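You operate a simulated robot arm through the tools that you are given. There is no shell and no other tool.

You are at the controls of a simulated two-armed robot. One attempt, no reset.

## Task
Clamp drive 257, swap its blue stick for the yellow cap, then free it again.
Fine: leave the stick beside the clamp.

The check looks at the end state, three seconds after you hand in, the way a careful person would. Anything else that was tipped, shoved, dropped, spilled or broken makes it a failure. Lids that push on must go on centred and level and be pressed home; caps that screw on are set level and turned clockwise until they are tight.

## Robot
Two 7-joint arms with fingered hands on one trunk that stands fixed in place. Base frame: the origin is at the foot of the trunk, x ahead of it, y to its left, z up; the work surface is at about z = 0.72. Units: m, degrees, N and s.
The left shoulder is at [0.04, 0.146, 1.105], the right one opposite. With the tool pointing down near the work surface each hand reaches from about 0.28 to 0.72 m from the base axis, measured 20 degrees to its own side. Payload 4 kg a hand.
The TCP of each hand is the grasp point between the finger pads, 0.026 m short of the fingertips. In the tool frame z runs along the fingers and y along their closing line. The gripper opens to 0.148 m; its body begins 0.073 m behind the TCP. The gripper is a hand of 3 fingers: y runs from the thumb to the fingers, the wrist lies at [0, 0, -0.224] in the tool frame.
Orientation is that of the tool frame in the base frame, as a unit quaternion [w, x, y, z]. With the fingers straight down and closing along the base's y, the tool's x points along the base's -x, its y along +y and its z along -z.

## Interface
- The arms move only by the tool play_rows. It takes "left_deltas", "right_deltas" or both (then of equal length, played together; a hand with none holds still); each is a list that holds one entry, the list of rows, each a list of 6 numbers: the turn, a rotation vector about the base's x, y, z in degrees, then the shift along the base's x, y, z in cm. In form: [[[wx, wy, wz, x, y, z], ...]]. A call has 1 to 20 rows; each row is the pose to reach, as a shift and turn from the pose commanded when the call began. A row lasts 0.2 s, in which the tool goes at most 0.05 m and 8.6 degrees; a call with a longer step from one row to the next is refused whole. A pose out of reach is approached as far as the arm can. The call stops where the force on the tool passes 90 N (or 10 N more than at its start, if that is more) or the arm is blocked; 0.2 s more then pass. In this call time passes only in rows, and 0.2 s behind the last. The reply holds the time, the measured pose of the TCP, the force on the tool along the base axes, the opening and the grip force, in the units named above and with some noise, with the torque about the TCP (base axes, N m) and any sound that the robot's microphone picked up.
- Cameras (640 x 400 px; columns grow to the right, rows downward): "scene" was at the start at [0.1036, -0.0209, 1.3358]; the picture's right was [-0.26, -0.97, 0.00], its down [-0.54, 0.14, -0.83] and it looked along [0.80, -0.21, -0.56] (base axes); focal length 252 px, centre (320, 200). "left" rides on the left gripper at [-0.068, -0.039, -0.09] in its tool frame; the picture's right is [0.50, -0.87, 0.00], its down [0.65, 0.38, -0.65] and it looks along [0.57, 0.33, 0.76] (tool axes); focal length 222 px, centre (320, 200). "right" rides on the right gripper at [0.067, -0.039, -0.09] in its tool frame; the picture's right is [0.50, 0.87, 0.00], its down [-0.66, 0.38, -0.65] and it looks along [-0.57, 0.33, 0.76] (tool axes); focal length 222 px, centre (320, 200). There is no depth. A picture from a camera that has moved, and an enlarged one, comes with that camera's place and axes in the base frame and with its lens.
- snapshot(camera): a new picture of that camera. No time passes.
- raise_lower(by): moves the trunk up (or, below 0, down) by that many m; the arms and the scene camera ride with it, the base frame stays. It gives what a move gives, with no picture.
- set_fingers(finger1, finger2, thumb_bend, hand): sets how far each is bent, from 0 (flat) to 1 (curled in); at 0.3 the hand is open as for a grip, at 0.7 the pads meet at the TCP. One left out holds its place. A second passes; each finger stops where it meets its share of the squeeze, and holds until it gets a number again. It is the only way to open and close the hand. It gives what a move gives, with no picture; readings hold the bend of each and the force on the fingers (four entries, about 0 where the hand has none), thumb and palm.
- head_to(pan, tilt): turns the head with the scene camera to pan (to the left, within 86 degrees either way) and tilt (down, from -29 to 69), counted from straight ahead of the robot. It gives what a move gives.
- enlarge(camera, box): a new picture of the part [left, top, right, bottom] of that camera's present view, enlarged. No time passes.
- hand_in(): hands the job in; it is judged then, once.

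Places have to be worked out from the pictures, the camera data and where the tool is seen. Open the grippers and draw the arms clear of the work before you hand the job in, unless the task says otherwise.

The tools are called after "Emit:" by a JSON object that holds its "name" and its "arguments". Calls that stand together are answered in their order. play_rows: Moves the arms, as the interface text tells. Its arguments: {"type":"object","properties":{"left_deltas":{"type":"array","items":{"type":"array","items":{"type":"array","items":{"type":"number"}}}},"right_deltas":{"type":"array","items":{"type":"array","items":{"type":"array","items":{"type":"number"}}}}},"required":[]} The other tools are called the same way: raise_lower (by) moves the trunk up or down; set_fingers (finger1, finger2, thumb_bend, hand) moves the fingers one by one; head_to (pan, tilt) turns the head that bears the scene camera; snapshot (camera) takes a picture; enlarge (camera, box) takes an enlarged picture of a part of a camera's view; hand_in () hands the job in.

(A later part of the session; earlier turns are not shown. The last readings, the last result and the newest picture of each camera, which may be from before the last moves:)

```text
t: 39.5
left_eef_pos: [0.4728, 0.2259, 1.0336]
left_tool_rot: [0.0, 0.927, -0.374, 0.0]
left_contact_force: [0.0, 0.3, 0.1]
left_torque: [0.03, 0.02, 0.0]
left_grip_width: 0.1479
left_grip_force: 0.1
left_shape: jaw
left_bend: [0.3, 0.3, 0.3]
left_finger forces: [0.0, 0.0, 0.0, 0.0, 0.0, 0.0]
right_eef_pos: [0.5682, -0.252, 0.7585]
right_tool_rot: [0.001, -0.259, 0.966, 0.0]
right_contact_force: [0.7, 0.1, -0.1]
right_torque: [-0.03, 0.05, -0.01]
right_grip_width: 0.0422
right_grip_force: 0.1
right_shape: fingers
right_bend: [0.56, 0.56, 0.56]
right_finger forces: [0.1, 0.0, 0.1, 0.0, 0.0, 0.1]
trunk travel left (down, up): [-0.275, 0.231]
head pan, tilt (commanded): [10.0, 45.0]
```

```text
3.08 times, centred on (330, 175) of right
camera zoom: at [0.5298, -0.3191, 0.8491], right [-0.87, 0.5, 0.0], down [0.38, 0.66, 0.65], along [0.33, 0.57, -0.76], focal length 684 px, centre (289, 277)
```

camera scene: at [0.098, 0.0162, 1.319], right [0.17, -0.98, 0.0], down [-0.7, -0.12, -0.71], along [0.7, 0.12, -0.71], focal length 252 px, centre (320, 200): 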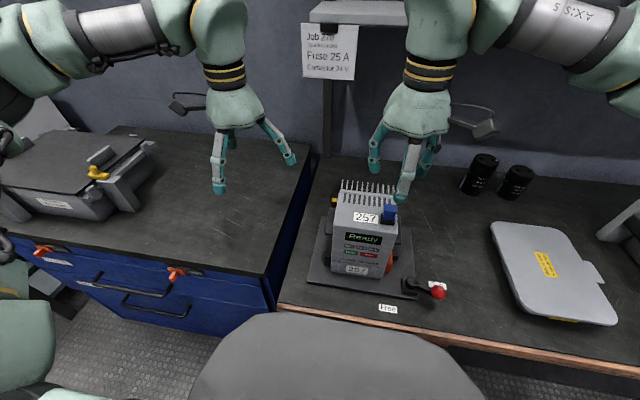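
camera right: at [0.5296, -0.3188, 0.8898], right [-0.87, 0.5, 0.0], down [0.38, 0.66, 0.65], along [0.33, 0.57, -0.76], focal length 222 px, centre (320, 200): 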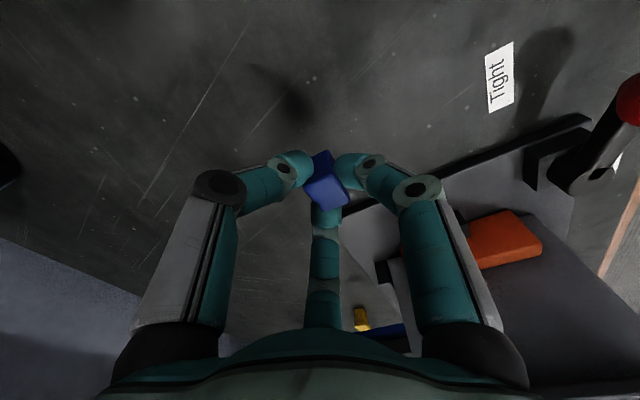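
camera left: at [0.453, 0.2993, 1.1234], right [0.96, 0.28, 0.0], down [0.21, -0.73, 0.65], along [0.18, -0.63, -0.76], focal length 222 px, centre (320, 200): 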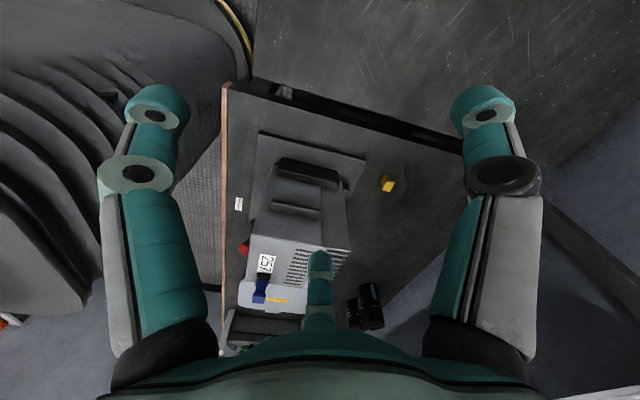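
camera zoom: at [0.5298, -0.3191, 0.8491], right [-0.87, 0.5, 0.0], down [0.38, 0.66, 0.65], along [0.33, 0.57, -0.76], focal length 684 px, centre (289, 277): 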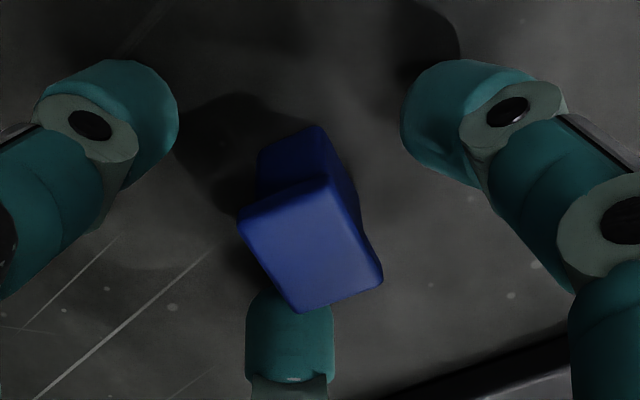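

The stick stands upright on its own. I open a bit more and lift the right hand straight up, then retract it to the right.

Emit:
{"name": "set_fingers", "arguments": {"hand": "right", "finger1": 0.48, "finger2": 0.48, "thumb_bend": 0.48}}

Emit:
{"name": "play_rows", "arguments": {"right_deltas": [[[0, 0, 0, 0, 0, 1], [0, 0, 0, 0, 0, 3], [0, 0, 0, 0, 0, 6], [0, 0, 0, 0, 0, 10], [0, 0, 0, 0, 0, 14], [0, 0, 0, -2, -2, 18], [0, 0, 0, -5, -4, 20], [0, 0, 0, -8, -5, 20]]]}}

Emit:
{"name": "snapshot", "arguments": {"camera": "scene"}}

Emit:
{"name": "snapshot", "arguments": {"camera": "right"}}

```text
t: 40.5
left_eef_pos: [0.4736, 0.224, 1.0331]
left_tool_rot: [0.0, 0.928, -0.374, -0.001]
left_contact_force: [-0.7, 1.1, -0.1]
left_torque: [0.0, 0.0, 0.0]
left_grip_width: 0.1478
left_grip_force: 0.0
left_shape: jaw
left_bend: [0.3, 0.3, 0.3]
left_finger forces: [0.0, 0.1, 0.0, 0.1, 0.0, 0.0]
right_eef_pos: [0.5698, -0.2525, 0.7579]
right_tool_rot: [0.0, -0.259, 0.966, -0.001]
right_contact_force: [0.8, -0.4, -0.8]
right_torque: [0.01, -0.04, 0.01]
right_grip_width: 0.0682
right_grip_force: 0.1
right_shape: fingers
right_bend: [0.48, 0.48, 0.48]
right_finger forces: [0.0, 0.1, 0.0, 0.1, 0.0, 0.0]
trunk travel left (down, up): [-0.275, 0.231]
head pan, tilt (commanded): [10.0, 45.0]
```

```text
t: 42.3
left_eef_pos: [0.4734, 0.2243, 1.0336]
left_tool_rot: [0.0, 0.928, -0.374, 0.0]
left_contact_force: [0.2, 0.0, 0.8]
left_torque: [-0.04, -0.07, -0.02]
left_grip_width: 0.148
left_grip_force: 0.0
left_shape: jaw
left_bend: [0.3, 0.3, 0.3]
left_finger forces: [0.0, 0.0, 0.1, 0.0, 0.0, 0.1]
right_eef_pos: [0.4881, -0.3027, 0.9585]
right_tool_rot: [-0.001, -0.26, 0.966, 0.001]
right_contact_force: [-0.3, -0.1, -0.5]
right_torque: [0.01, -0.01, 0.03]
right_grip_width: 0.0683
right_grip_force: 0.0
right_shape: fingers
right_bend: [0.48, 0.48, 0.48]
right_finger forces: [0.0, 0.0, 0.1, 0.1, 0.0, 0.1]
trunk travel left (down, up): [-0.275, 0.231]
head pan, tilt (commanded): [10.0, 45.0]
```

```text
taken
camera scene: at [0.0972, 0.0154, 1.3191], right [0.17, -0.98, 0.0], down [-0.7, -0.12, -0.71], along [0.7, 0.12, -0.71], focal length 252 px, centre (320, 200)
```

scene: 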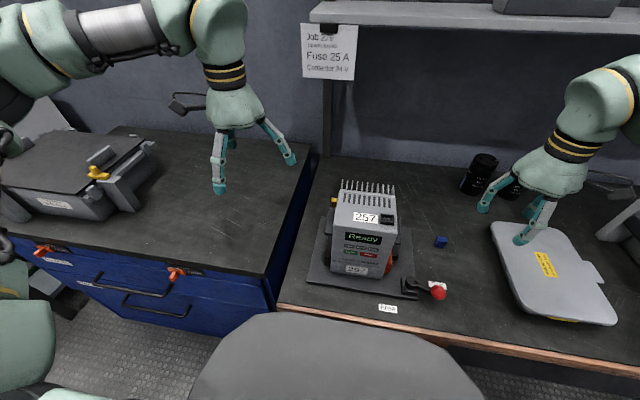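

```text
taken
camera right: at [0.4488, -0.3702, 1.0488], right [-0.87, 0.5, 0.0], down [0.38, 0.66, 0.65], along [0.33, 0.57, -0.76], focal length 222 px, centre (320, 200)
```

right: 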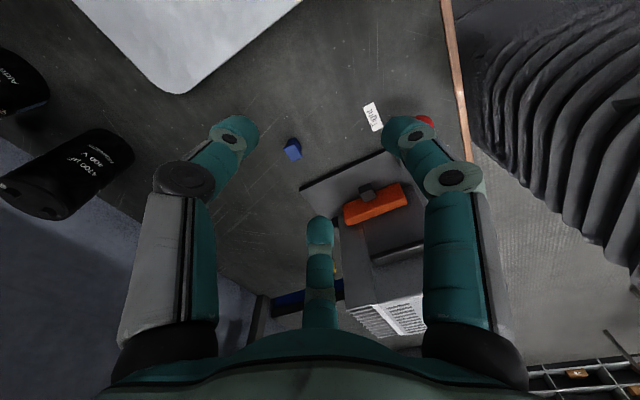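

The stick stands at the right of the clamp, untouched. Now I bring the left hand toward the yellow cap, yawing back from +136° to −30° while moving forward, high above everything.

Emit:
{"name": "play_rows", "arguments": {"left_deltas": [[[0, 0, -8.3, 0.5, 0, 0], [0, 0, -16.6, 1, 0, 0], [0, 0, -24.9, 1.5, 0, 0], [0, 0, -33.2, 2, 0, 0], [0, 0, -41.5, 2.5, 0, 0], [0, 0, -49.8, 3, -0.5, 0], [0, 0, -58.1, 3.5, -1, 0], [0, 0, -66.4, 4, -1.5, 0], [0, 0, -74.7, 4.5, -2, 0], [0, 0, -83, 5, -2.5, 0], [0, 0, -91.3, 5.5, -3, 0], [0, 0, -99.6, 6, -3.5, 0], [0, 0, -107.9, 6.5, -4, 0], [0, 0, -116.2, 7, -4.5, 0], [0, 0, -124.5, 8, -5, 0], [0, 0, -132.8, 9, -5.5, 0], [0, 0, -141.1, 10, -6, 0], [0, 0, -149.4, 11, -6.5, 0], [0, 0, -157.7, 12, -7, 0], [0, 0, -166, 12.6, -8, 0]]]}}

Emit:
{"name": "snapshot", "arguments": {"camera": "left"}}

Emit:
{"name": "snapshot", "arguments": {"camera": "scene"}}

```text
t: 46.5
left_eef_pos: [0.5991, 0.1432, 1.0338]
left_tool_rot: [0.0, 0.259, 0.966, 0.0]
left_contact_force: [-1.0, 0.2, 1.0]
left_torque: [0.02, -0.03, -0.03]
left_grip_width: 0.1478
left_grip_force: 0.0
left_shape: jaw
left_bend: [0.3, 0.3, 0.3]
left_finger forces: [0.0, 0.0, 0.0, 0.0, 0.1, 0.0]
right_eef_pos: [0.4895, -0.3035, 0.9569]
right_tool_rot: [0.0, -0.261, 0.965, 0.001]
right_contact_force: [-0.1, -0.4, -0.5]
right_torque: [-0.02, -0.01, 0.01]
right_grip_width: 0.0684
right_grip_force: 0.0
right_shape: fingers
right_bend: [0.48, 0.48, 0.48]
right_finger forces: [0.1, 0.1, 0.0, 0.0, 0.0, 0.1]
trunk travel left (down, up): [-0.275, 0.231]
head pan, tilt (commanded): [10.0, 45.0]
```

```text
taken
camera left: at [0.6394, 0.0757, 1.1233], right [-0.87, -0.5, 0.0], down [-0.38, 0.66, 0.65], along [-0.33, 0.57, -0.76], focal length 222 px, centre (320, 200)
```

left: 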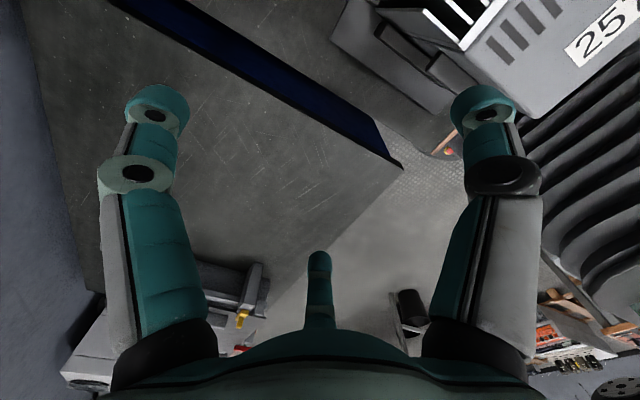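

```text
taken
camera scene: at [0.0982, 0.0152, 1.319], right [0.17, -0.98, 0.0], down [-0.7, -0.12, -0.71], along [0.7, 0.12, -0.71], focal length 252 px, centre (320, 200)
```

scene: 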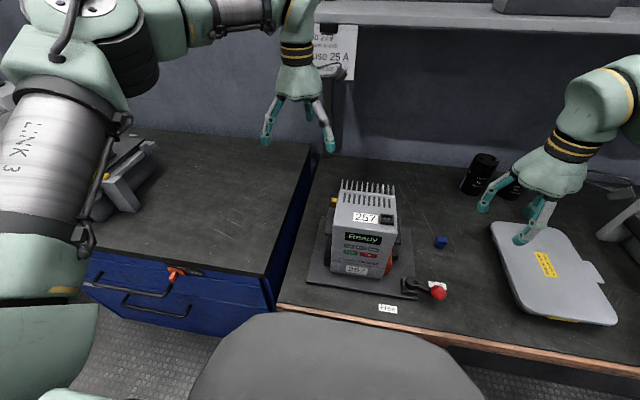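

Yaw −30° reached. I pre-shape the left fingers and move above the cap at (0.67, 0.063), then down to z ≈ 0.88 to look.

Emit:
{"name": "set_fingers", "arguments": {"hand": "left", "finger1": 0.52, "finger2": 0.52, "thumb_bend": 0.52}}

Emit:
{"name": "play_rows", "arguments": {"left_deltas": [[[0, 0, 0, 2, -2, 0], [0, 0, 0, 4, -4, 0], [0, 0, 0, 6, -6, 0], [0, 0, 0, 7.1, -8, 0], [0, 0, 0, 7.1, -8, -3], [0, 0, 0, 7.1, -8, -6], [0, 0, 0, 7.1, -8, -9], [0, 0, 0, 7.1, -8, -12], [0, 0, 0, 7.1, -8, -15]]]}}

Emit:
{"name": "snapshot", "arguments": {"camera": "left"}}

Emit:
{"name": "snapshot", "arguments": {"camera": "scene"}}

```text
t: 47.5
left_eef_pos: [0.5994, 0.1447, 1.0322]
left_tool_rot: [0.0, 0.257, 0.966, 0.0]
left_contact_force: [-0.5, 0.3, 0.4]
left_torque: [-0.01, 0.02, -0.01]
left_grip_width: 0.056
left_grip_force: 0.0
left_shape: fingers
left_bend: [0.52, 0.52, 0.52]
left_finger forces: [0.0, 0.0, 0.0, 0.0, 0.0, 0.0]
right_eef_pos: [0.4903, -0.302, 0.9569]
right_tool_rot: [0.0, -0.259, 0.966, -0.001]
right_contact_force: [-0.2, 0.8, 0.2]
right_torque: [0.04, -0.03, 0.0]
right_grip_width: 0.0681
right_grip_force: 0.0
right_shape: fingers
right_bend: [0.48, 0.48, 0.48]
right_finger forces: [0.0, 0.1, 0.0, 0.1, 0.0, 0.0]
trunk travel left (down, up): [-0.275, 0.231]
head pan, tilt (commanded): [10.0, 45.0]
```

```text
t: 49.5
left_eef_pos: [0.6678, 0.0635, 0.8835]
left_tool_rot: [0.0, 0.258, 0.966, -0.001]
left_contact_force: [0.4, 0.5, 0.7]
left_torque: [-0.01, 0.0, 0.02]
left_grip_width: 0.0558
left_grip_force: 0.0
left_shape: fingers
left_bend: [0.52, 0.52, 0.52]
left_finger forces: [0.0, 0.0, 0.0, 0.0, 0.0, 0.0]
left hand out of reach, approached as far as the arm can: row 3, 4, 5, 6, 7, 8, 9
right_eef_pos: [0.4894, -0.3021, 0.958]
right_tool_rot: [-0.001, -0.26, 0.966, 0.001]
right_contact_force: [-0.2, 0.4, -0.1]
right_torque: [0.03, 0.01, -0.01]
right_grip_width: 0.0682
right_grip_force: 0.0
right_shape: fingers
right_bend: [0.48, 0.48, 0.48]
right_finger forces: [0.0, 0.0, 0.0, 0.1, 0.1, 0.0]
trunk travel left (down, up): [-0.275, 0.231]
head pan, tilt (commanded): [10.0, 45.0]
```

```text
taken
camera left: at [0.7079, -0.005, 0.9744], right [-0.87, -0.5, 0.0], down [-0.38, 0.66, 0.65], along [-0.33, 0.57, -0.76], focal length 222 px, centre (320, 200)
```

left: 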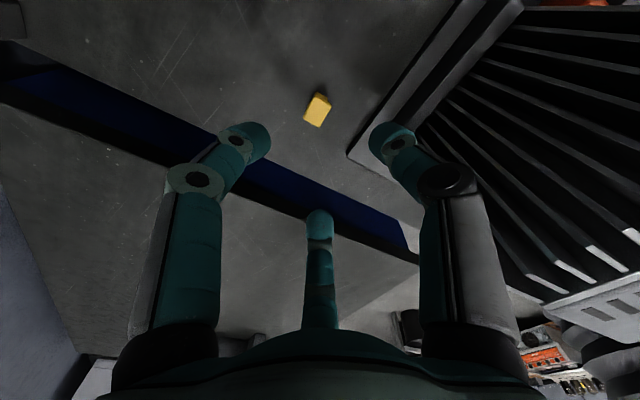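

```text
taken
camera scene: at [0.0985, 0.0157, 1.319], right [0.17, -0.98, 0.0], down [-0.7, -0.12, -0.71], along [0.7, 0.12, -0.71], focal length 252 px, centre (320, 200)
```

scene: 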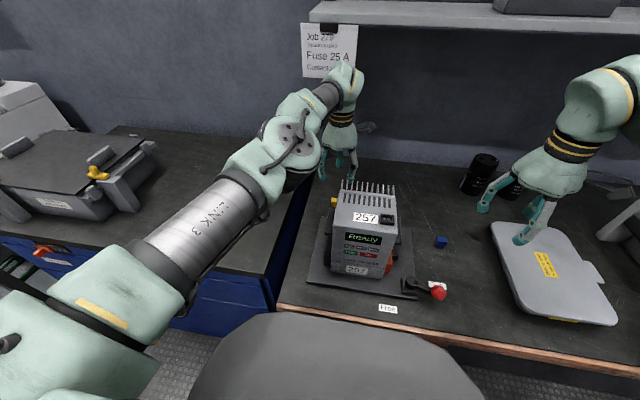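

The arm is at its limit over the cap (out-of-reach by ~2 mm), so I'll use a small forward tilt to gain reach when descending. First I refine the cap position in the left camera.

Emit:
{"name": "enlarge", "arguments": {"camera": "left", "box": [290, 80, 350, 140]}}

```text
6.67 times, centred on (320, 110) of left
camera zoom: at [0.7079, -0.005, 0.9744], right [-0.87, -0.5, 0.0], down [-0.38, 0.66, 0.65], along [-0.33, 0.57, -0.76], focal length 1481 px, centre (320, 800)
```

zoom: 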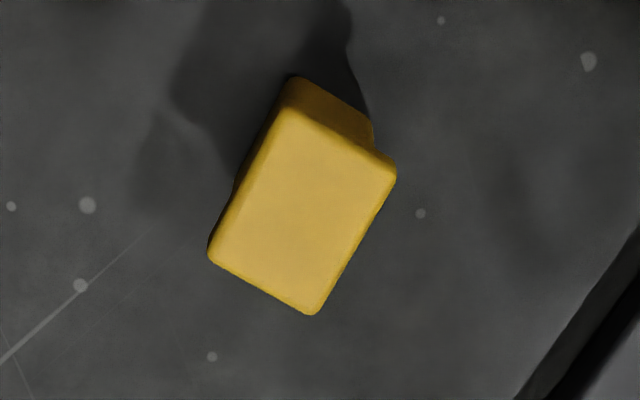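

Triangulation puts the cap's flange centre at about (0.6705, 0.0645) with top z ≈ 0.747, axis-aligned. I tilt the hand 6° forward for reach and descend to TCP z ≈ 0.80 as an intermediate stop.

Emit:
{"name": "play_rows", "arguments": {"left_deltas": [[[0, -2, 0, 0, 0, -1], [0, -4, 0, 0.1, 0, -2], [0, -6, 0, 0.25, 0.1, -3.5], [0, -6, 0, 0.25, 0.1, -5], [0, -6, 0, 0.25, 0.1, -6.5], [0, -6, 0, 0.25, 0.1, -8]]]}}

Emit:
{"name": "snapshot", "arguments": {"camera": "left"}}

Emit:
{"name": "enlarge", "arguments": {"camera": "scene", "box": [290, 110, 390, 220]}}

```text
t: 50.9
left_eef_pos: [0.6832, 0.0606, 0.8091]
left_tool_rot: [0.049, 0.257, 0.965, 0.014]
left_contact_force: [-0.5, 0.0, -0.1]
left_torque: [0.0, 0.02, 0.01]
left_grip_width: 0.0558
left_grip_force: 0.1
left_shape: fingers
left_bend: [0.52, 0.52, 0.52]
left_finger forces: [0.0, 0.0, 0.0, 0.0, 0.0, 0.0]
left hand out of reach, approached as far as the arm can: row 1, 2, 3, 4, 5, 6
right_eef_pos: [0.4897, -0.3029, 0.9572]
right_tool_rot: [0.0, -0.26, 0.966, 0.0]
right_contact_force: [-0.9, 0.3, 0.1]
right_torque: [0.02, 0.02, -0.01]
right_grip_width: 0.0686
right_grip_force: 0.0
right_shape: fingers
right_bend: [0.48, 0.48, 0.48]
right_finger forces: [0.0, 0.1, 0.0, 0.0, 0.0, 0.0]
trunk travel left (down, up): [-0.275, 0.231]
head pan, tilt (commanded): [10.0, 45.0]
```

```text
taken
camera left: at [0.7145, -0.0077, 0.9031], right [-0.86, -0.5, -0.09], down [-0.44, 0.66, 0.61], along [-0.25, 0.57, -0.79], focal length 222 px, centre (320, 200)
```

left: 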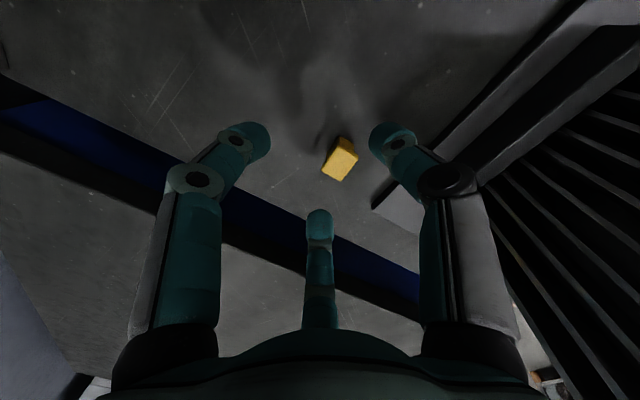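

```text
3.64 times, centred on (340, 165) of scene
camera zoom: at [0.0981, 0.0158, 1.319], right [0.17, -0.98, 0.0], down [-0.7, -0.12, -0.71], along [0.7, 0.12, -0.71], focal length 915 px, centre (247, 327)
```

zoom: 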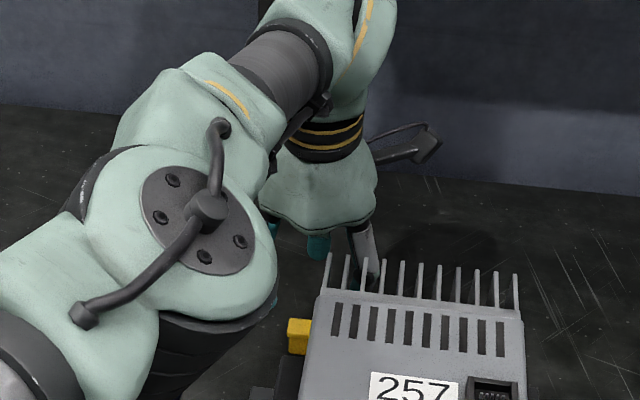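

The arm seems stuck straight at full stretch (singular), overshooting to x = 0.683. I back the hand off up and left to re-bend the elbow, adding 2° more tilt (8° total).

Emit:
{"name": "play_rows", "arguments": {"left_deltas": [[[0, 0, 0, -1, 1, 2], [0, 0, 0, -2.5, 2.5, 4], [0, 0, 0, -4, 4, 6], [0, 0, 0, -5.5, 5.5, 8], [0, -1, 0, -7, 7, 9], [0, -2, 0, -8.3, 8.2, 9], [0, -2, 0, -10, 8.2, 9]]]}}

```text
t: 52.5
left_eef_pos: [0.7027, 0.097, 0.8747]
left_tool_rot: [0.066, 0.258, 0.964, 0.019]
left_contact_force: [-0.5, -0.3, -0.4]
left_torque: [0.04, -0.02, 0.03]
left_grip_width: 0.0555
left_grip_force: 0.1
left_shape: fingers
left_bend: [0.52, 0.52, 0.52]
left_finger forces: [0.0, 0.0, 0.0, 0.0, 0.0, 0.1]
left hand out of reach, approached as far as the arm can: row 1, 2, 3, 4, 5, 6, 7
right_eef_pos: [0.489, -0.3025, 0.9576]
right_tool_rot: [0.0, -0.259, 0.966, 0.0]
right_contact_force: [0.7, -0.8, -0.2]
right_torque: [-0.01, -0.03, 0.01]
right_grip_width: 0.0686
right_grip_force: 0.1
right_shape: fingers
right_bend: [0.48, 0.48, 0.48]
right_finger forces: [0.0, 0.0, 0.1, 0.1, 0.0, 0.0]
trunk travel left (down, up): [-0.275, 0.231]
head pan, tilt (commanded): [10.0, 45.0]
```

The solver keeps the arm straight; flexing likely needs motion to the right (elbow sits out to the left). I try moving right and slightly back, staying behind and above the drive.

Emit:
{"name": "play_rows", "arguments": {"left_deltas": [[[0, 0, 0, -0.3, -1.5, 0], [0, 0, 0, -0.8, -3, 0], [0, 0, 0, -1.5, -4.5, 0], [0, 0, 0, -2.5, -6, 0]]]}}

Emit:
{"name": "snapshot", "arguments": {"camera": "scene"}}

```text
t: 53.5
left_eef_pos: [0.6883, 0.0352, 0.8763]
left_tool_rot: [0.067, 0.258, 0.964, 0.019]
left_contact_force: [0.2, -0.1, 0.2]
left_torque: [0.01, 0.04, 0.01]
left_grip_width: 0.0556
left_grip_force: 0.0
left_shape: fingers
left_bend: [0.52, 0.52, 0.52]
left_finger forces: [0.0, 0.0, 0.0, 0.0, 0.0, 0.0]
left hand out of reach, approached as far as the arm can: row 3, 4
right_eef_pos: [0.4903, -0.3031, 0.9563]
right_tool_rot: [0.0, -0.26, 0.966, 0.001]
right_contact_force: [1.0, 0.1, 0.6]
right_torque: [0.02, 0.02, -0.01]
right_grip_width: 0.0684
right_grip_force: 0.0
right_shape: fingers
right_bend: [0.48, 0.48, 0.48]
right_finger forces: [0.0, 0.0, 0.1, 0.0, 0.0, 0.0]
trunk travel left (down, up): [-0.275, 0.231]
head pan, tilt (commanded): [10.0, 45.0]
```

```text
taken
camera scene: at [0.0978, 0.0152, 1.3191], right [0.17, -0.98, 0.0], down [-0.7, -0.12, -0.71], along [0.7, 0.12, -0.71], focal length 252 px, centre (320, 200)
```

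scene: 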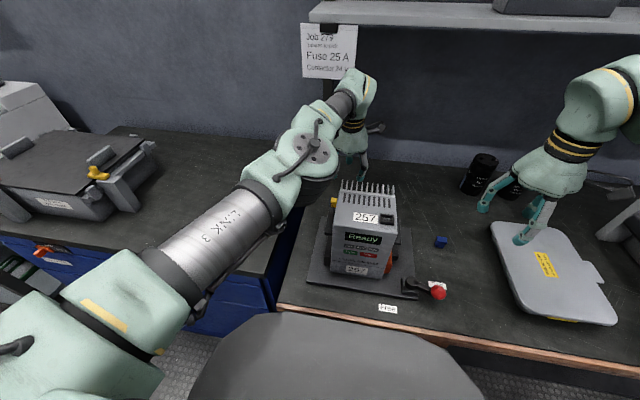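

The wrist distance dropped slightly, so this direction seems right. I continue to the right and back a bit more.

Emit:
{"name": "play_rows", "arguments": {"left_deltas": [[[0, 0, 0, -0.5, -1.5, 0], [0, 0, 0, -1.2, -3, 0], [0, 0, 0, -2.2, -4, 0], [0, 0, 0, -3.5, -4.5, 0.5], [0, 0, 0, -5, -4.5, 1]]]}}

```text
t: 54.7
left_eef_pos: [0.6713, -0.0164, 0.8774]
left_tool_rot: [0.065, 0.257, 0.964, 0.018]
left_contact_force: [0.7, 0.7, 0.0]
left_torque: [-0.01, -0.01, -0.01]
left_grip_width: 0.0559
left_grip_force: 0.1
left_shape: fingers
left_bend: [0.52, 0.52, 0.52]
left_finger forces: [0.0, 0.1, 0.1, 0.0, 0.0, 0.0]
left hand out of reach, approached as far as the arm can: row 3, 4, 5
right_eef_pos: [0.4902, -0.3026, 0.9581]
right_tool_rot: [0.0, -0.259, 0.966, 0.0]
right_contact_force: [0.2, 0.8, -0.7]
right_torque: [0.02, -0.01, 0.01]
right_grip_width: 0.0681
right_grip_force: 0.1
right_shape: fingers
right_bend: [0.48, 0.48, 0.48]
right_finger forces: [0.0, 0.1, 0.0, 0.1, 0.0, 0.0]
trunk travel left (down, up): [-0.275, 0.231]
head pan, tilt (commanded): [10.0, 45.0]
```

The limit looks like a joint limit rather than pure stretch (as happened with the right hand's yaw). I rotate the left hand back toward yaw 0 in place, then try moving inward.

Emit:
{"name": "play_rows", "arguments": {"left_deltas": [[[0, 0, 8, 0, 0, 0], [0, 0, 16, 0, 0, 0], [0, 0, 24, 0, 0, 0.5], [0, 0, 30, 0, 0, 1], [0, 0, 30, -0.5, 1, 2], [0, 0, 30, -1, 2, 3]]]}}

Emit:
{"name": "snapshot", "arguments": {"camera": "scene"}}

```text
t: 56.1
left_eef_pos: [0.6613, 0.004, 0.9087]
left_tool_rot: [0.061, -0.001, 0.998, 0.034]
left_contact_force: [-0.3, -0.3, 0.5]
left_torque: [-0.01, -0.02, -0.02]
left_grip_width: 0.0557
left_grip_force: 0.0
left_shape: fingers
left_bend: [0.52, 0.52, 0.52]
left_finger forces: [0.0, 0.0, 0.1, 0.0, 0.0, 0.0]
left hand out of reach, approached as far as the arm can: row 2, 3, 4
right_eef_pos: [0.4891, -0.3026, 0.9603]
right_tool_rot: [0.0, -0.26, 0.966, 0.0]
right_contact_force: [-0.1, 0.1, -0.1]
right_torque: [-0.01, -0.04, -0.02]
right_grip_width: 0.0684
right_grip_force: 0.2
right_shape: fingers
right_bend: [0.48, 0.48, 0.48]
right_finger forces: [0.0, 0.0, 0.1, 0.0, 0.1, 0.1]
trunk travel left (down, up): [-0.275, 0.231]
head pan, tilt (commanded): [10.0, 45.0]
```

```text
taken
camera scene: at [0.0975, 0.0167, 1.3191], right [0.17, -0.98, 0.0], down [-0.7, -0.12, -0.71], along [0.7, 0.12, -0.71], focal length 252 px, centre (320, 200)
```

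scene: 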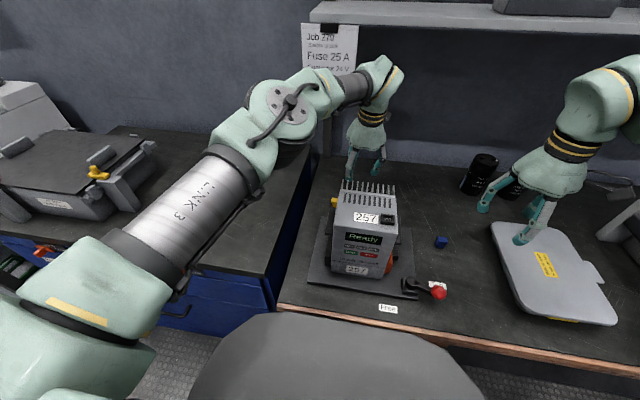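

At yaw 0 the elbow bends again and the poses are in reach. I correct the tilt to a pure 8° forward lean and move back over the cap, to about (0.6705, 0.0645, 0.86).

Emit:
{"name": "play_rows", "arguments": {"left_deltas": [[[-1, -0.3, 0, 0, 1.5, -0.5], [-2, -0.5, 0, 0.2, 3, -1.5], [-3, -0.8, 0, 0.5, 4.5, -3], [-3.9, -1, 0, 0.9, 6.05, -4.9]]]}}

Emit:
{"name": "snapshot", "arguments": {"camera": "left"}}

```text
t: 57.1
left_eef_pos: [0.6704, 0.0655, 0.858]
left_tool_rot: [0.069, -0.003, 0.998, 0.0]
left_contact_force: [0.1, 0.5, -0.3]
left_torque: [0.0, -0.01, 0.01]
left_grip_width: 0.0562
left_grip_force: 0.0
left_shape: fingers
left_bend: [0.52, 0.52, 0.52]
left_finger forces: [0.0, 0.0, 0.1, 0.1, 0.0, 0.0]
right_eef_pos: [0.4898, -0.302, 0.9576]
right_tool_rot: [-0.001, -0.26, 0.966, 0.0]
right_contact_force: [0.5, -0.3, 0.4]
right_torque: [-0.05, 0.0, 0.02]
right_grip_width: 0.0682
right_grip_force: 0.0
right_shape: fingers
right_bend: [0.48, 0.48, 0.48]
right_finger forces: [0.0, 0.0, 0.0, 0.1, 0.0, 0.1]
trunk travel left (down, up): [-0.275, 0.231]
head pan, tilt (commanded): [10.0, 45.0]
```

```text
taken
camera left: at [0.7262, 0.026, 0.958], right [-0.49, -0.87, -0.07], down [-0.74, 0.37, 0.56], along [-0.46, 0.32, -0.83], focal length 222 px, centre (320, 200)
```

left: 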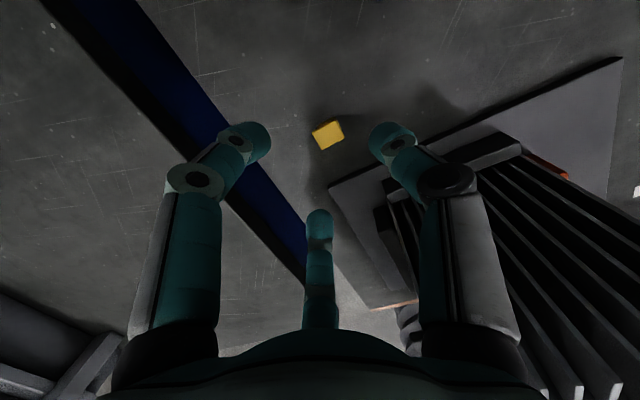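

In reach now. I descend to TCP z ≈ 0.80 and check the alignment with the cap.

Emit:
{"name": "play_rows", "arguments": {"left_deltas": [[[0, 0, 0, 0, -0.05, -1.5], [0, 0, 0, 0, -0.1, -3], [0, 0, 0, 0, -0.1, -4.5], [0, 0, 0, 0, -0.1, -5.8]]]}}

Emit:
{"name": "snapshot", "arguments": {"camera": "left"}}

Emit:
{"name": "enlarge", "arguments": {"camera": "left", "box": [280, 120, 380, 200]}}

```text
t: 58.1
left_eef_pos: [0.6709, 0.0634, 0.8011]
left_tool_rot: [0.069, -0.003, 0.998, 0.001]
left_contact_force: [0.2, -0.1, 0.4]
left_torque: [0.03, -0.01, 0.02]
left_grip_width: 0.056
left_grip_force: 0.0
left_shape: fingers
left_bend: [0.52, 0.52, 0.52]
left_finger forces: [0.0, 0.1, 0.0, 0.0, 0.1, 0.0]
right_eef_pos: [0.4899, -0.3023, 0.9575]
right_tool_rot: [-0.002, -0.259, 0.966, 0.0]
right_contact_force: [-0.5, -0.5, -0.1]
right_torque: [0.04, -0.03, 0.01]
right_grip_width: 0.0684
right_grip_force: 0.0
right_shape: fingers
right_bend: [0.48, 0.48, 0.48]
right_finger forces: [0.1, 0.0, 0.0, 0.0, 0.0, 0.0]
trunk travel left (down, up): [-0.275, 0.231]
head pan, tilt (commanded): [10.0, 45.0]
```

```text
taken
camera left: at [0.7258, 0.0243, 0.9], right [-0.49, -0.87, -0.07], down [-0.74, 0.37, 0.56], along [-0.46, 0.33, -0.83], focal length 222 px, centre (320, 200)
```

left: 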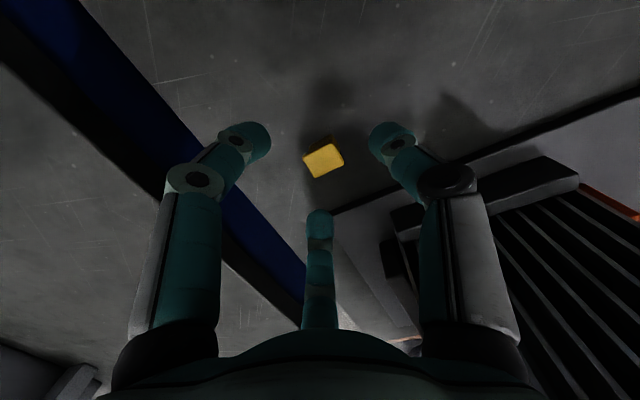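

```text
5.00 times, centred on (330, 160) of left
camera zoom: at [0.7258, 0.0243, 0.9], right [-0.49, -0.87, -0.07], down [-0.74, 0.37, 0.56], along [-0.46, 0.33, -0.83], focal length 1111 px, centre (270, 400)
```

zoom: 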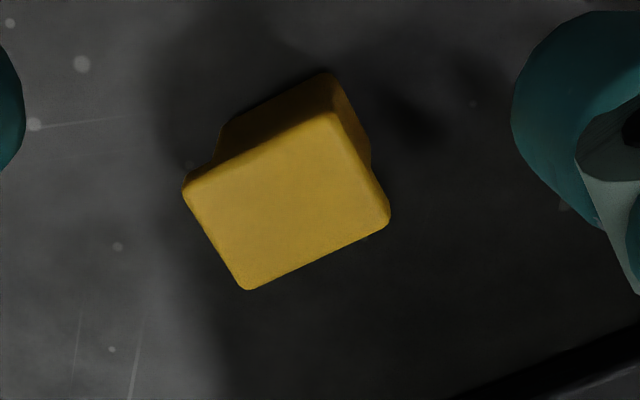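

The cap centre is confirmed at (0.671, 0.065). Accounting for the tilt, I shift 2.5 mm back and lower to TCP z ≈ 0.768 so the fingertips line up with the flange.

Emit:
{"name": "play_rows", "arguments": {"left_deltas": [[[0, 0, 0, -0.15, 0.05, -1], [0, 0, 0, -0.25, 0.05, -2], [0, 0, 0, -0.25, 0.05, -2.8], [0, 0, 0, -0.25, 0.05, -3.3]]]}}

Emit:
{"name": "snapshot", "arguments": {"camera": "left"}}

Emit:
{"name": "enlarge", "arguments": {"camera": "left", "box": [230, 110, 410, 240]}}

Emit:
{"name": "enlarge", "arguments": {"camera": "scene", "box": [300, 140, 380, 210]}}

```text
t: 59.1
left_eef_pos: [0.6688, 0.0644, 0.7688]
left_tool_rot: [0.069, -0.003, 0.998, 0.002]
left_contact_force: [-0.1, -0.8, 0.0]
left_torque: [0.02, 0.02, -0.02]
left_grip_width: 0.0557
left_grip_force: 0.1
left_shape: fingers
left_bend: [0.52, 0.52, 0.52]
left_finger forces: [0.0, 0.0, 0.1, 0.0, 0.0, 0.0]
right_eef_pos: [0.4888, -0.303, 0.9576]
right_tool_rot: [-0.001, -0.26, 0.966, 0.0]
right_contact_force: [0.2, 0.3, -0.7]
right_torque: [-0.02, 0.02, 0.03]
right_grip_width: 0.0683
right_grip_force: 0.1
right_shape: fingers
right_bend: [0.48, 0.48, 0.48]
right_finger forces: [0.0, 0.0, 0.0, 0.1, 0.1, 0.0]
trunk travel left (down, up): [-0.275, 0.231]
head pan, tilt (commanded): [10.0, 45.0]
```

```text
taken
camera left: at [0.724, 0.0242, 0.8675], right [-0.49, -0.87, -0.07], down [-0.74, 0.37, 0.56], along [-0.46, 0.33, -0.83], focal length 222 px, centre (320, 200)
```

left: 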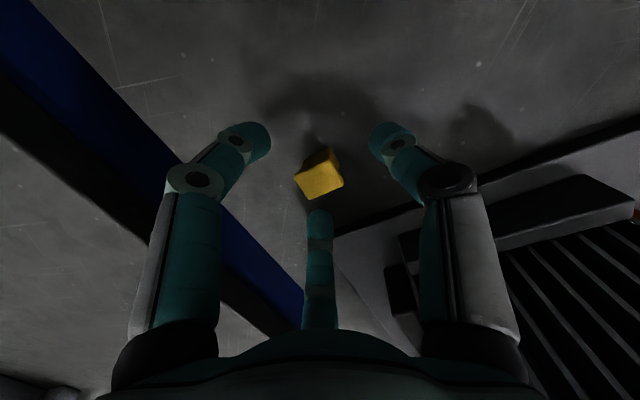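

```text
3.08 times, centred on (320, 175) of left
camera zoom: at [0.724, 0.0242, 0.8675], right [-0.49, -0.87, -0.07], down [-0.74, 0.37, 0.56], along [-0.46, 0.33, -0.83], focal length 684 px, centre (320, 277)
```

zoom: 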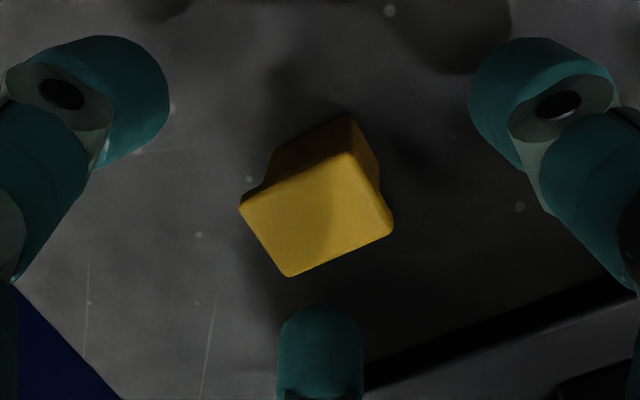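

```text
5.71 times, centred on (340, 175) of scene
camera zoom: at [0.0981, 0.0159, 1.319], right [0.17, -0.98, 0.0], down [-0.7, -0.12, -0.71], along [0.7, 0.12, -0.71], focal length 1438 px, centre (206, 343)
```

zoom: 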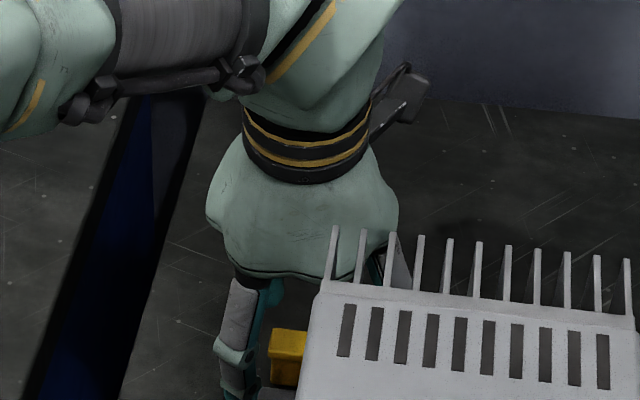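

The cap is centred between the fingertips. I raise 1.5 mm so the tips bear on the flange's side rather than under it, pre-close to 0.60 and look.

Emit:
{"name": "play_rows", "arguments": {"left_deltas": [[[0, 0, 0, 0, 0, 0.15]]]}}

Emit:
{"name": "set_fingers", "arguments": {"hand": "left", "finger1": 0.6, "finger2": 0.6, "thumb_bend": 0.6}}

Emit:
{"name": "enlarge", "arguments": {"camera": "left", "box": [230, 110, 410, 240]}}

```text
t: 59.5
left_eef_pos: [0.667, 0.0639, 0.7692]
left_tool_rot: [0.069, -0.003, 0.998, 0.001]
left_contact_force: [-0.6, -1.2, -0.4]
left_torque: [0.0, 0.0, 0.02]
left_grip_width: 0.0561
left_grip_force: 0.1
left_shape: fingers
left_bend: [0.52, 0.52, 0.52]
left_finger forces: [0.1, 0.0, 0.0, 0.0, 0.0, 0.0]
right_eef_pos: [0.4898, -0.3027, 0.9585]
right_tool_rot: [-0.001, -0.26, 0.966, -0.001]
right_contact_force: [-0.3, -0.3, 0.7]
right_torque: [-0.03, 0.0, 0.02]
right_grip_width: 0.068
right_grip_force: 0.0
right_shape: fingers
right_bend: [0.48, 0.48, 0.48]
right_finger forces: [0.0, 0.1, 0.0, 0.1, 0.1, 0.0]
trunk travel left (down, up): [-0.275, 0.231]
head pan, tilt (commanded): [10.0, 45.0]
```

```text
t: 60.5
left_eef_pos: [0.6672, 0.0636, 0.7697]
left_tool_rot: [0.07, -0.003, 0.998, 0.001]
left_contact_force: [0.3, -0.5, -0.8]
left_torque: [-0.01, -0.04, -0.03]
left_grip_width: 0.0302
left_grip_force: 0.0
left_shape: fingers
left_bend: [0.6, 0.6, 0.6]
left_finger forces: [0.1, 0.0, 0.0, 0.0, 0.0, 0.1]
right_eef_pos: [0.4898, -0.3024, 0.9574]
right_tool_rot: [0.001, -0.26, 0.966, 0.0]
right_contact_force: [0.7, 0.3, 0.1]
right_torque: [0.02, -0.03, 0.01]
right_grip_width: 0.0684
right_grip_force: 0.0
right_shape: fingers
right_bend: [0.48, 0.48, 0.48]
right_finger forces: [0.1, 0.0, 0.0, 0.1, 0.0, 0.0]
trunk travel left (down, up): [-0.275, 0.231]
head pan, tilt (commanded): [10.0, 45.0]
```

```text
3.08 times, centred on (320, 175) of left
camera zoom: at [0.7238, 0.0245, 0.8688], right [-0.49, -0.87, -0.07], down [-0.74, 0.37, 0.56], along [-0.46, 0.33, -0.83], focal length 684 px, centre (320, 277)
```

zoom: 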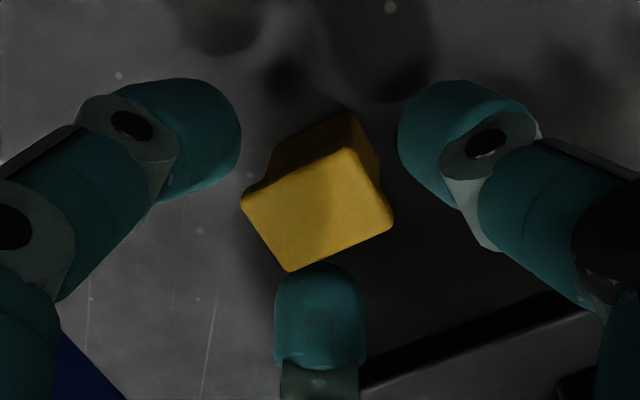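

The tips surround the flange evenly. I close the left fingers to grip the cap.

Emit:
{"name": "set_fingers", "arguments": {"hand": "left", "finger1": 0.8, "finger2": 0.8, "thumb_bend": 0.8}}

Emit:
{"name": "enlarge", "arguments": {"camera": "left", "box": [230, 110, 410, 240]}}

```text
t: 61.5
left_eef_pos: [0.6685, 0.0647, 0.7706]
left_tool_rot: [0.068, -0.002, 0.998, 0.001]
left_contact_force: [0.4, 0.1, 1.8]
left_torque: [0.08, -0.01, -0.01]
left_grip_width: 0.006
left_grip_force: 15.2
left_shape: fingers
left_bend: [0.64, 0.64, 0.75]
left_finger forces: [9.1, 9.6, 0.0, 0.0, 10.5, 0.0]
right_eef_pos: [0.4888, -0.3028, 0.9576]
right_tool_rot: [0.0, -0.259, 0.966, 0.001]
right_contact_force: [0.7, 0.1, -0.3]
right_torque: [0.01, 0.02, -0.02]
right_grip_width: 0.0681
right_grip_force: 0.0
right_shape: fingers
right_bend: [0.48, 0.48, 0.48]
right_finger forces: [0.1, 0.0, 0.0, 0.0, 0.1, 0.0]
trunk travel left (down, up): [-0.275, 0.231]
head pan, tilt (commanded): [10.0, 45.0]
```

```text
3.08 times, centred on (320, 175) of left
camera zoom: at [0.7237, 0.0246, 0.869], right [-0.49, -0.87, -0.07], down [-0.74, 0.37, 0.56], along [-0.46, 0.33, -0.83], focal length 684 px, centre (320, 277)
```

zoom: 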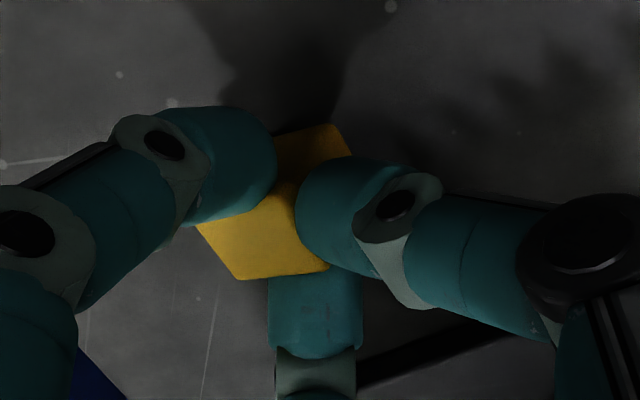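

The thumb slipped over the top of the flange (bend 0.75), so this grip was too high. I reopen to 0.58 and check the cap.

Emit:
{"name": "set_fingers", "arguments": {"hand": "left", "finger1": 0.56, "finger2": 0.56, "thumb_bend": 0.56}}

Emit:
{"name": "enlarge", "arguments": {"camera": "left", "box": [230, 110, 410, 240]}}

```text
t: 62.5
left_eef_pos: [0.6685, 0.0632, 0.7695]
left_tool_rot: [0.07, -0.002, 0.998, 0.0]
left_contact_force: [-0.5, -0.2, 0.1]
left_torque: [0.02, 0.01, 0.0]
left_grip_width: 0.0419
left_grip_force: 0.1
left_shape: fingers
left_bend: [0.56, 0.56, 0.56]
left_finger forces: [0.1, 0.0, 0.0, 0.0, 0.1, 0.0]
right_eef_pos: [0.4892, -0.3024, 0.9569]
right_tool_rot: [0.0, -0.26, 0.966, 0.001]
right_contact_force: [-0.6, -0.2, 1.0]
right_torque: [0.05, 0.03, 0.03]
right_grip_width: 0.0685
right_grip_force: 0.1
right_shape: fingers
right_bend: [0.48, 0.48, 0.48]
right_finger forces: [0.1, 0.0, 0.0, 0.1, 0.0, 0.1]
trunk travel left (down, up): [-0.275, 0.231]
head pan, tilt (commanded): [10.0, 45.0]
```

```text
3.08 times, centred on (320, 175) of left
camera zoom: at [0.7238, 0.0244, 0.8688], right [-0.49, -0.87, -0.07], down [-0.74, 0.37, 0.56], along [-0.46, 0.33, -0.83], focal length 684 px, centre (320, 277)
```

zoom: 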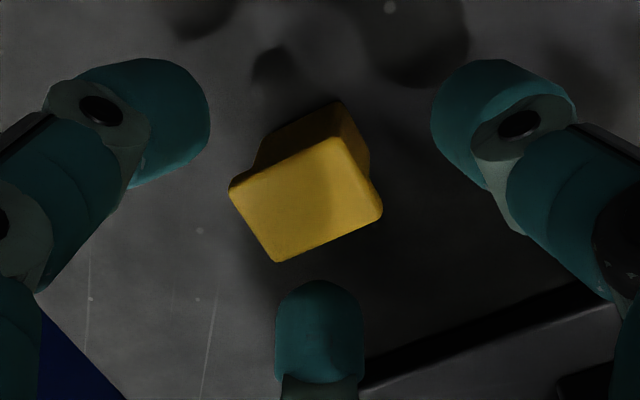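

The cap is still upright, nudged to about (0.674, 0.066). I recentre (+3.7 mm x, +1.5 mm y) and go 3.5 mm lower, then close more gradually.

Emit:
{"name": "play_rows", "arguments": {"left_deltas": [[[0, 0, 0, 0.2, 0.1, 0], [0, 0, 0, 0.37, 0.15, -0.2], [0, 0, 0, 0.37, 0.15, -0.35]]]}}

Emit:
{"name": "set_fingers", "arguments": {"hand": "left", "finger1": 0.61, "finger2": 0.61, "thumb_bend": 0.61}}

Emit:
{"name": "enlarge", "arguments": {"camera": "left", "box": [230, 110, 410, 240]}}

```text
t: 63.3
left_eef_pos: [0.6715, 0.0643, 0.7656]
left_tool_rot: [0.069, -0.003, 0.998, 0.001]
left_contact_force: [0.1, -0.6, 0.4]
left_torque: [0.02, -0.01, 0.0]
left_grip_width: 0.0417
left_grip_force: 0.1
left_shape: fingers
left_bend: [0.56, 0.56, 0.56]
left_finger forces: [0.0, 0.0, 0.0, 0.1, 0.0, 0.1]
right_eef_pos: [0.4894, -0.3036, 0.9563]
right_tool_rot: [-0.001, -0.259, 0.966, 0.0]
right_contact_force: [-0.5, -0.4, 0.1]
right_torque: [0.01, 0.01, 0.0]
right_grip_width: 0.0682
right_grip_force: 0.0
right_shape: fingers
right_bend: [0.48, 0.48, 0.48]
right_finger forces: [0.0, 0.0, 0.1, 0.1, 0.0, 0.0]
trunk travel left (down, up): [-0.275, 0.231]
head pan, tilt (commanded): [10.0, 45.0]
```

```text
t: 64.3
left_eef_pos: [0.6718, 0.0648, 0.7667]
left_tool_rot: [0.069, -0.003, 0.998, 0.001]
left_contact_force: [0.4, -0.8, 0.3]
left_torque: [0.01, 0.0, 0.03]
left_grip_width: 0.0271
left_grip_force: 0.1
left_shape: fingers
left_bend: [0.61, 0.61, 0.61]
left_finger forces: [0.0, 0.0, 0.1, 0.0, 0.1, 0.0]
right_eef_pos: [0.4895, -0.3023, 0.9586]
right_tool_rot: [0.0, -0.26, 0.966, 0.0]
right_contact_force: [0.0, -0.9, -0.2]
right_torque: [-0.01, 0.01, -0.03]
right_grip_width: 0.0684
right_grip_force: 0.1
right_shape: fingers
right_bend: [0.48, 0.48, 0.48]
right_finger forces: [0.0, 0.0, 0.1, 0.0, 0.1, 0.0]
trunk travel left (down, up): [-0.275, 0.231]
head pan, tilt (commanded): [10.0, 45.0]
```

```text
3.08 times, centred on (320, 175) of left
camera zoom: at [0.7275, 0.0258, 0.8652], right [-0.49, -0.87, -0.07], down [-0.74, 0.37, 0.56], along [-0.46, 0.33, -0.83], focal length 684 px, centre (320, 277)
```

zoom: 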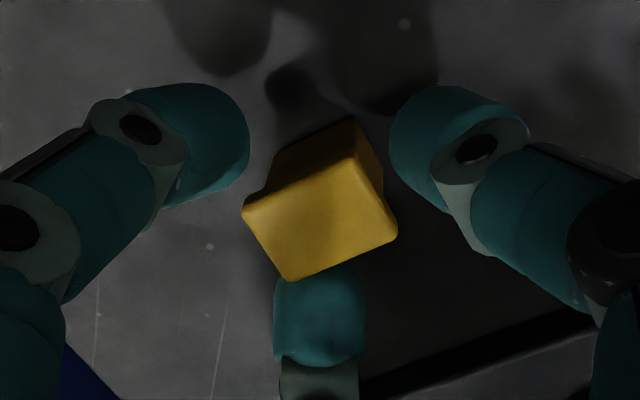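

The flange now overlaps the fingertips in view, so the height looks right. I close to 0.66 only, so no finger can overrun.

Emit:
{"name": "set_fingers", "arguments": {"hand": "left", "finger1": 0.66, "finger2": 0.66, "thumb_bend": 0.66}}

Emit:
{"name": "enlarge", "arguments": {"camera": "left", "box": [230, 110, 410, 240]}}

```text
t: 65.3
left_eef_pos: [0.6714, 0.0661, 0.7649]
left_tool_rot: [0.07, -0.002, 0.998, 0.001]
left_contact_force: [-0.9, -0.5, -0.2]
left_torque: [0.01, 0.02, 0.01]
left_grip_width: 0.0166
left_grip_force: 2.8
left_shape: fingers
left_bend: [0.64, 0.64, 0.65]
left_finger forces: [1.5, 1.6, 0.0, 0.1, 1.8, 0.0]
right_eef_pos: [0.4888, -0.3032, 0.9575]
right_tool_rot: [0.0, -0.26, 0.966, 0.0]
right_contact_force: [0.3, -0.5, 0.4]
right_torque: [-0.01, 0.01, 0.01]
right_grip_width: 0.0682
right_grip_force: 0.0
right_shape: fingers
right_bend: [0.48, 0.48, 0.48]
right_finger forces: [0.1, 0.0, 0.0, 0.1, 0.1, 0.0]
trunk travel left (down, up): [-0.275, 0.231]
head pan, tilt (commanded): [10.0, 45.0]
```

```text
3.08 times, centred on (320, 175) of left
camera zoom: at [0.7275, 0.0259, 0.8652], right [-0.49, -0.87, -0.07], down [-0.74, 0.37, 0.56], along [-0.46, 0.33, -0.83], focal length 684 px, centre (320, 277)
```

zoom: 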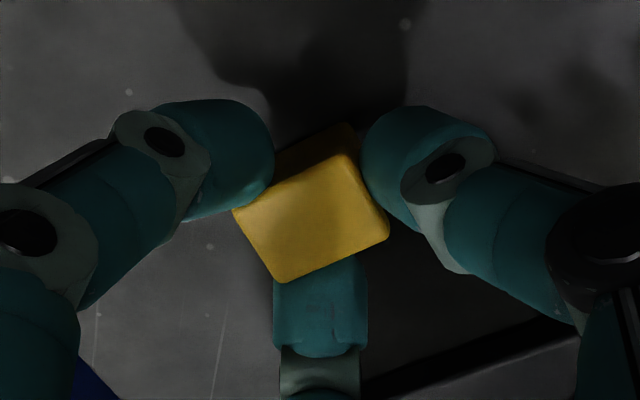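

The grip is now balanced (0.64/0.64/0.65) with light force. I tighten a little (0.69) and check that the cap stays level.

Emit:
{"name": "set_fingers", "arguments": {"hand": "left", "finger1": 0.69, "finger2": 0.69, "thumb_bend": 0.69}}

Emit:
{"name": "enlarge", "arguments": {"camera": "left", "box": [230, 110, 410, 240]}}

```text
t: 66.3
left_eef_pos: [0.6724, 0.0664, 0.7659]
left_tool_rot: [0.069, -0.003, 0.998, 0.001]
left_contact_force: [0.3, 0.3, -0.6]
left_torque: [-0.02, 0.02, 0.01]
left_grip_width: 0.0133
left_grip_force: 6.0
left_shape: fingers
left_bend: [0.64, 0.64, 0.67]
left_finger forces: [3.4, 3.7, 0.1, 0.0, 3.4, 0.0]
right_eef_pos: [0.49, -0.3031, 0.9567]
right_tool_rot: [0.0, -0.259, 0.966, 0.0]
right_contact_force: [-0.2, 0.7, 0.3]
right_torque: [0.02, 0.02, 0.0]
right_grip_width: 0.0683
right_grip_force: 0.1
right_shape: fingers
right_bend: [0.48, 0.48, 0.48]
right_finger forces: [0.1, 0.0, 0.1, 0.0, 0.1, 0.0]
trunk travel left (down, up): [-0.275, 0.231]
head pan, tilt (commanded): [10.0, 45.0]
```

```text
3.08 times, centred on (320, 175) of left
camera zoom: at [0.7275, 0.0259, 0.8652], right [-0.49, -0.87, -0.07], down [-0.74, 0.37, 0.56], along [-0.46, 0.33, -0.83], focal length 684 px, centre (320, 277)
```

zoom: 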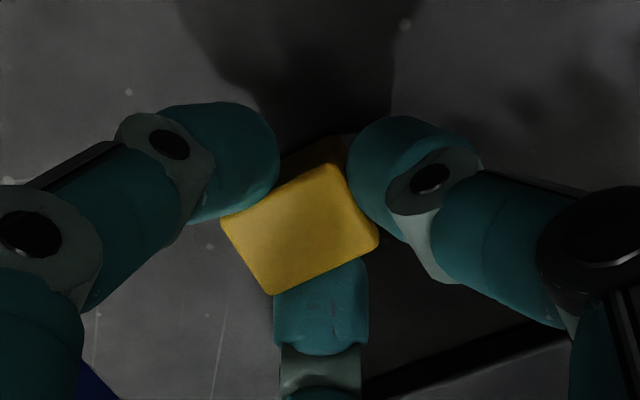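

The cap is held with about 3.5 N per finger. I lift it 1.5 cm slowly and check that it comes along level.

Emit:
{"name": "play_rows", "arguments": {"left_deltas": [[[0, 0, 0, 0, 0, 0.4], [0, 0, 0, 0, 0, 0.8], [0, 0, 0, 0, 0, 1.2], [0, 0, 0, 0, 0, 1.6]]]}}

Emit:
{"name": "enlarge", "arguments": {"camera": "left", "box": [230, 110, 410, 240]}}

```text
t: 67.3
left_eef_pos: [0.6705, 0.0629, 0.7829]
left_tool_rot: [0.069, -0.003, 0.998, 0.001]
left_contact_force: [0.1, -0.2, 0.1]
left_torque: [0.04, 0.01, 0.02]
left_grip_width: 0.0129
left_grip_force: 5.6
left_shape: fingers
left_bend: [0.64, 0.64, 0.67]
left_finger forces: [3.4, 3.6, 0.0, 0.1, 3.5, 0.0]
right_eef_pos: [0.4895, -0.3021, 0.9577]
right_tool_rot: [0.0, -0.259, 0.966, 0.0]
right_contact_force: [-0.3, 0.3, 0.2]
right_torque: [0.02, 0.01, 0.02]
right_grip_width: 0.0685
right_grip_force: 0.1
right_shape: fingers
right_bend: [0.48, 0.48, 0.48]
right_finger forces: [0.1, 0.1, 0.0, 0.0, 0.1, 0.0]
trunk travel left (down, up): [-0.275, 0.231]
head pan, tilt (commanded): [10.0, 45.0]
```

```text
3.08 times, centred on (320, 175) of left
camera zoom: at [0.7271, 0.0255, 0.881], right [-0.49, -0.87, -0.07], down [-0.74, 0.37, 0.56], along [-0.46, 0.33, -0.83], focal length 684 px, centre (320, 277)
```

zoom: 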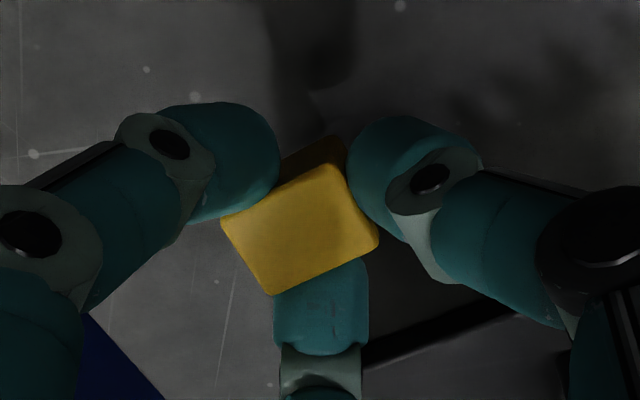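

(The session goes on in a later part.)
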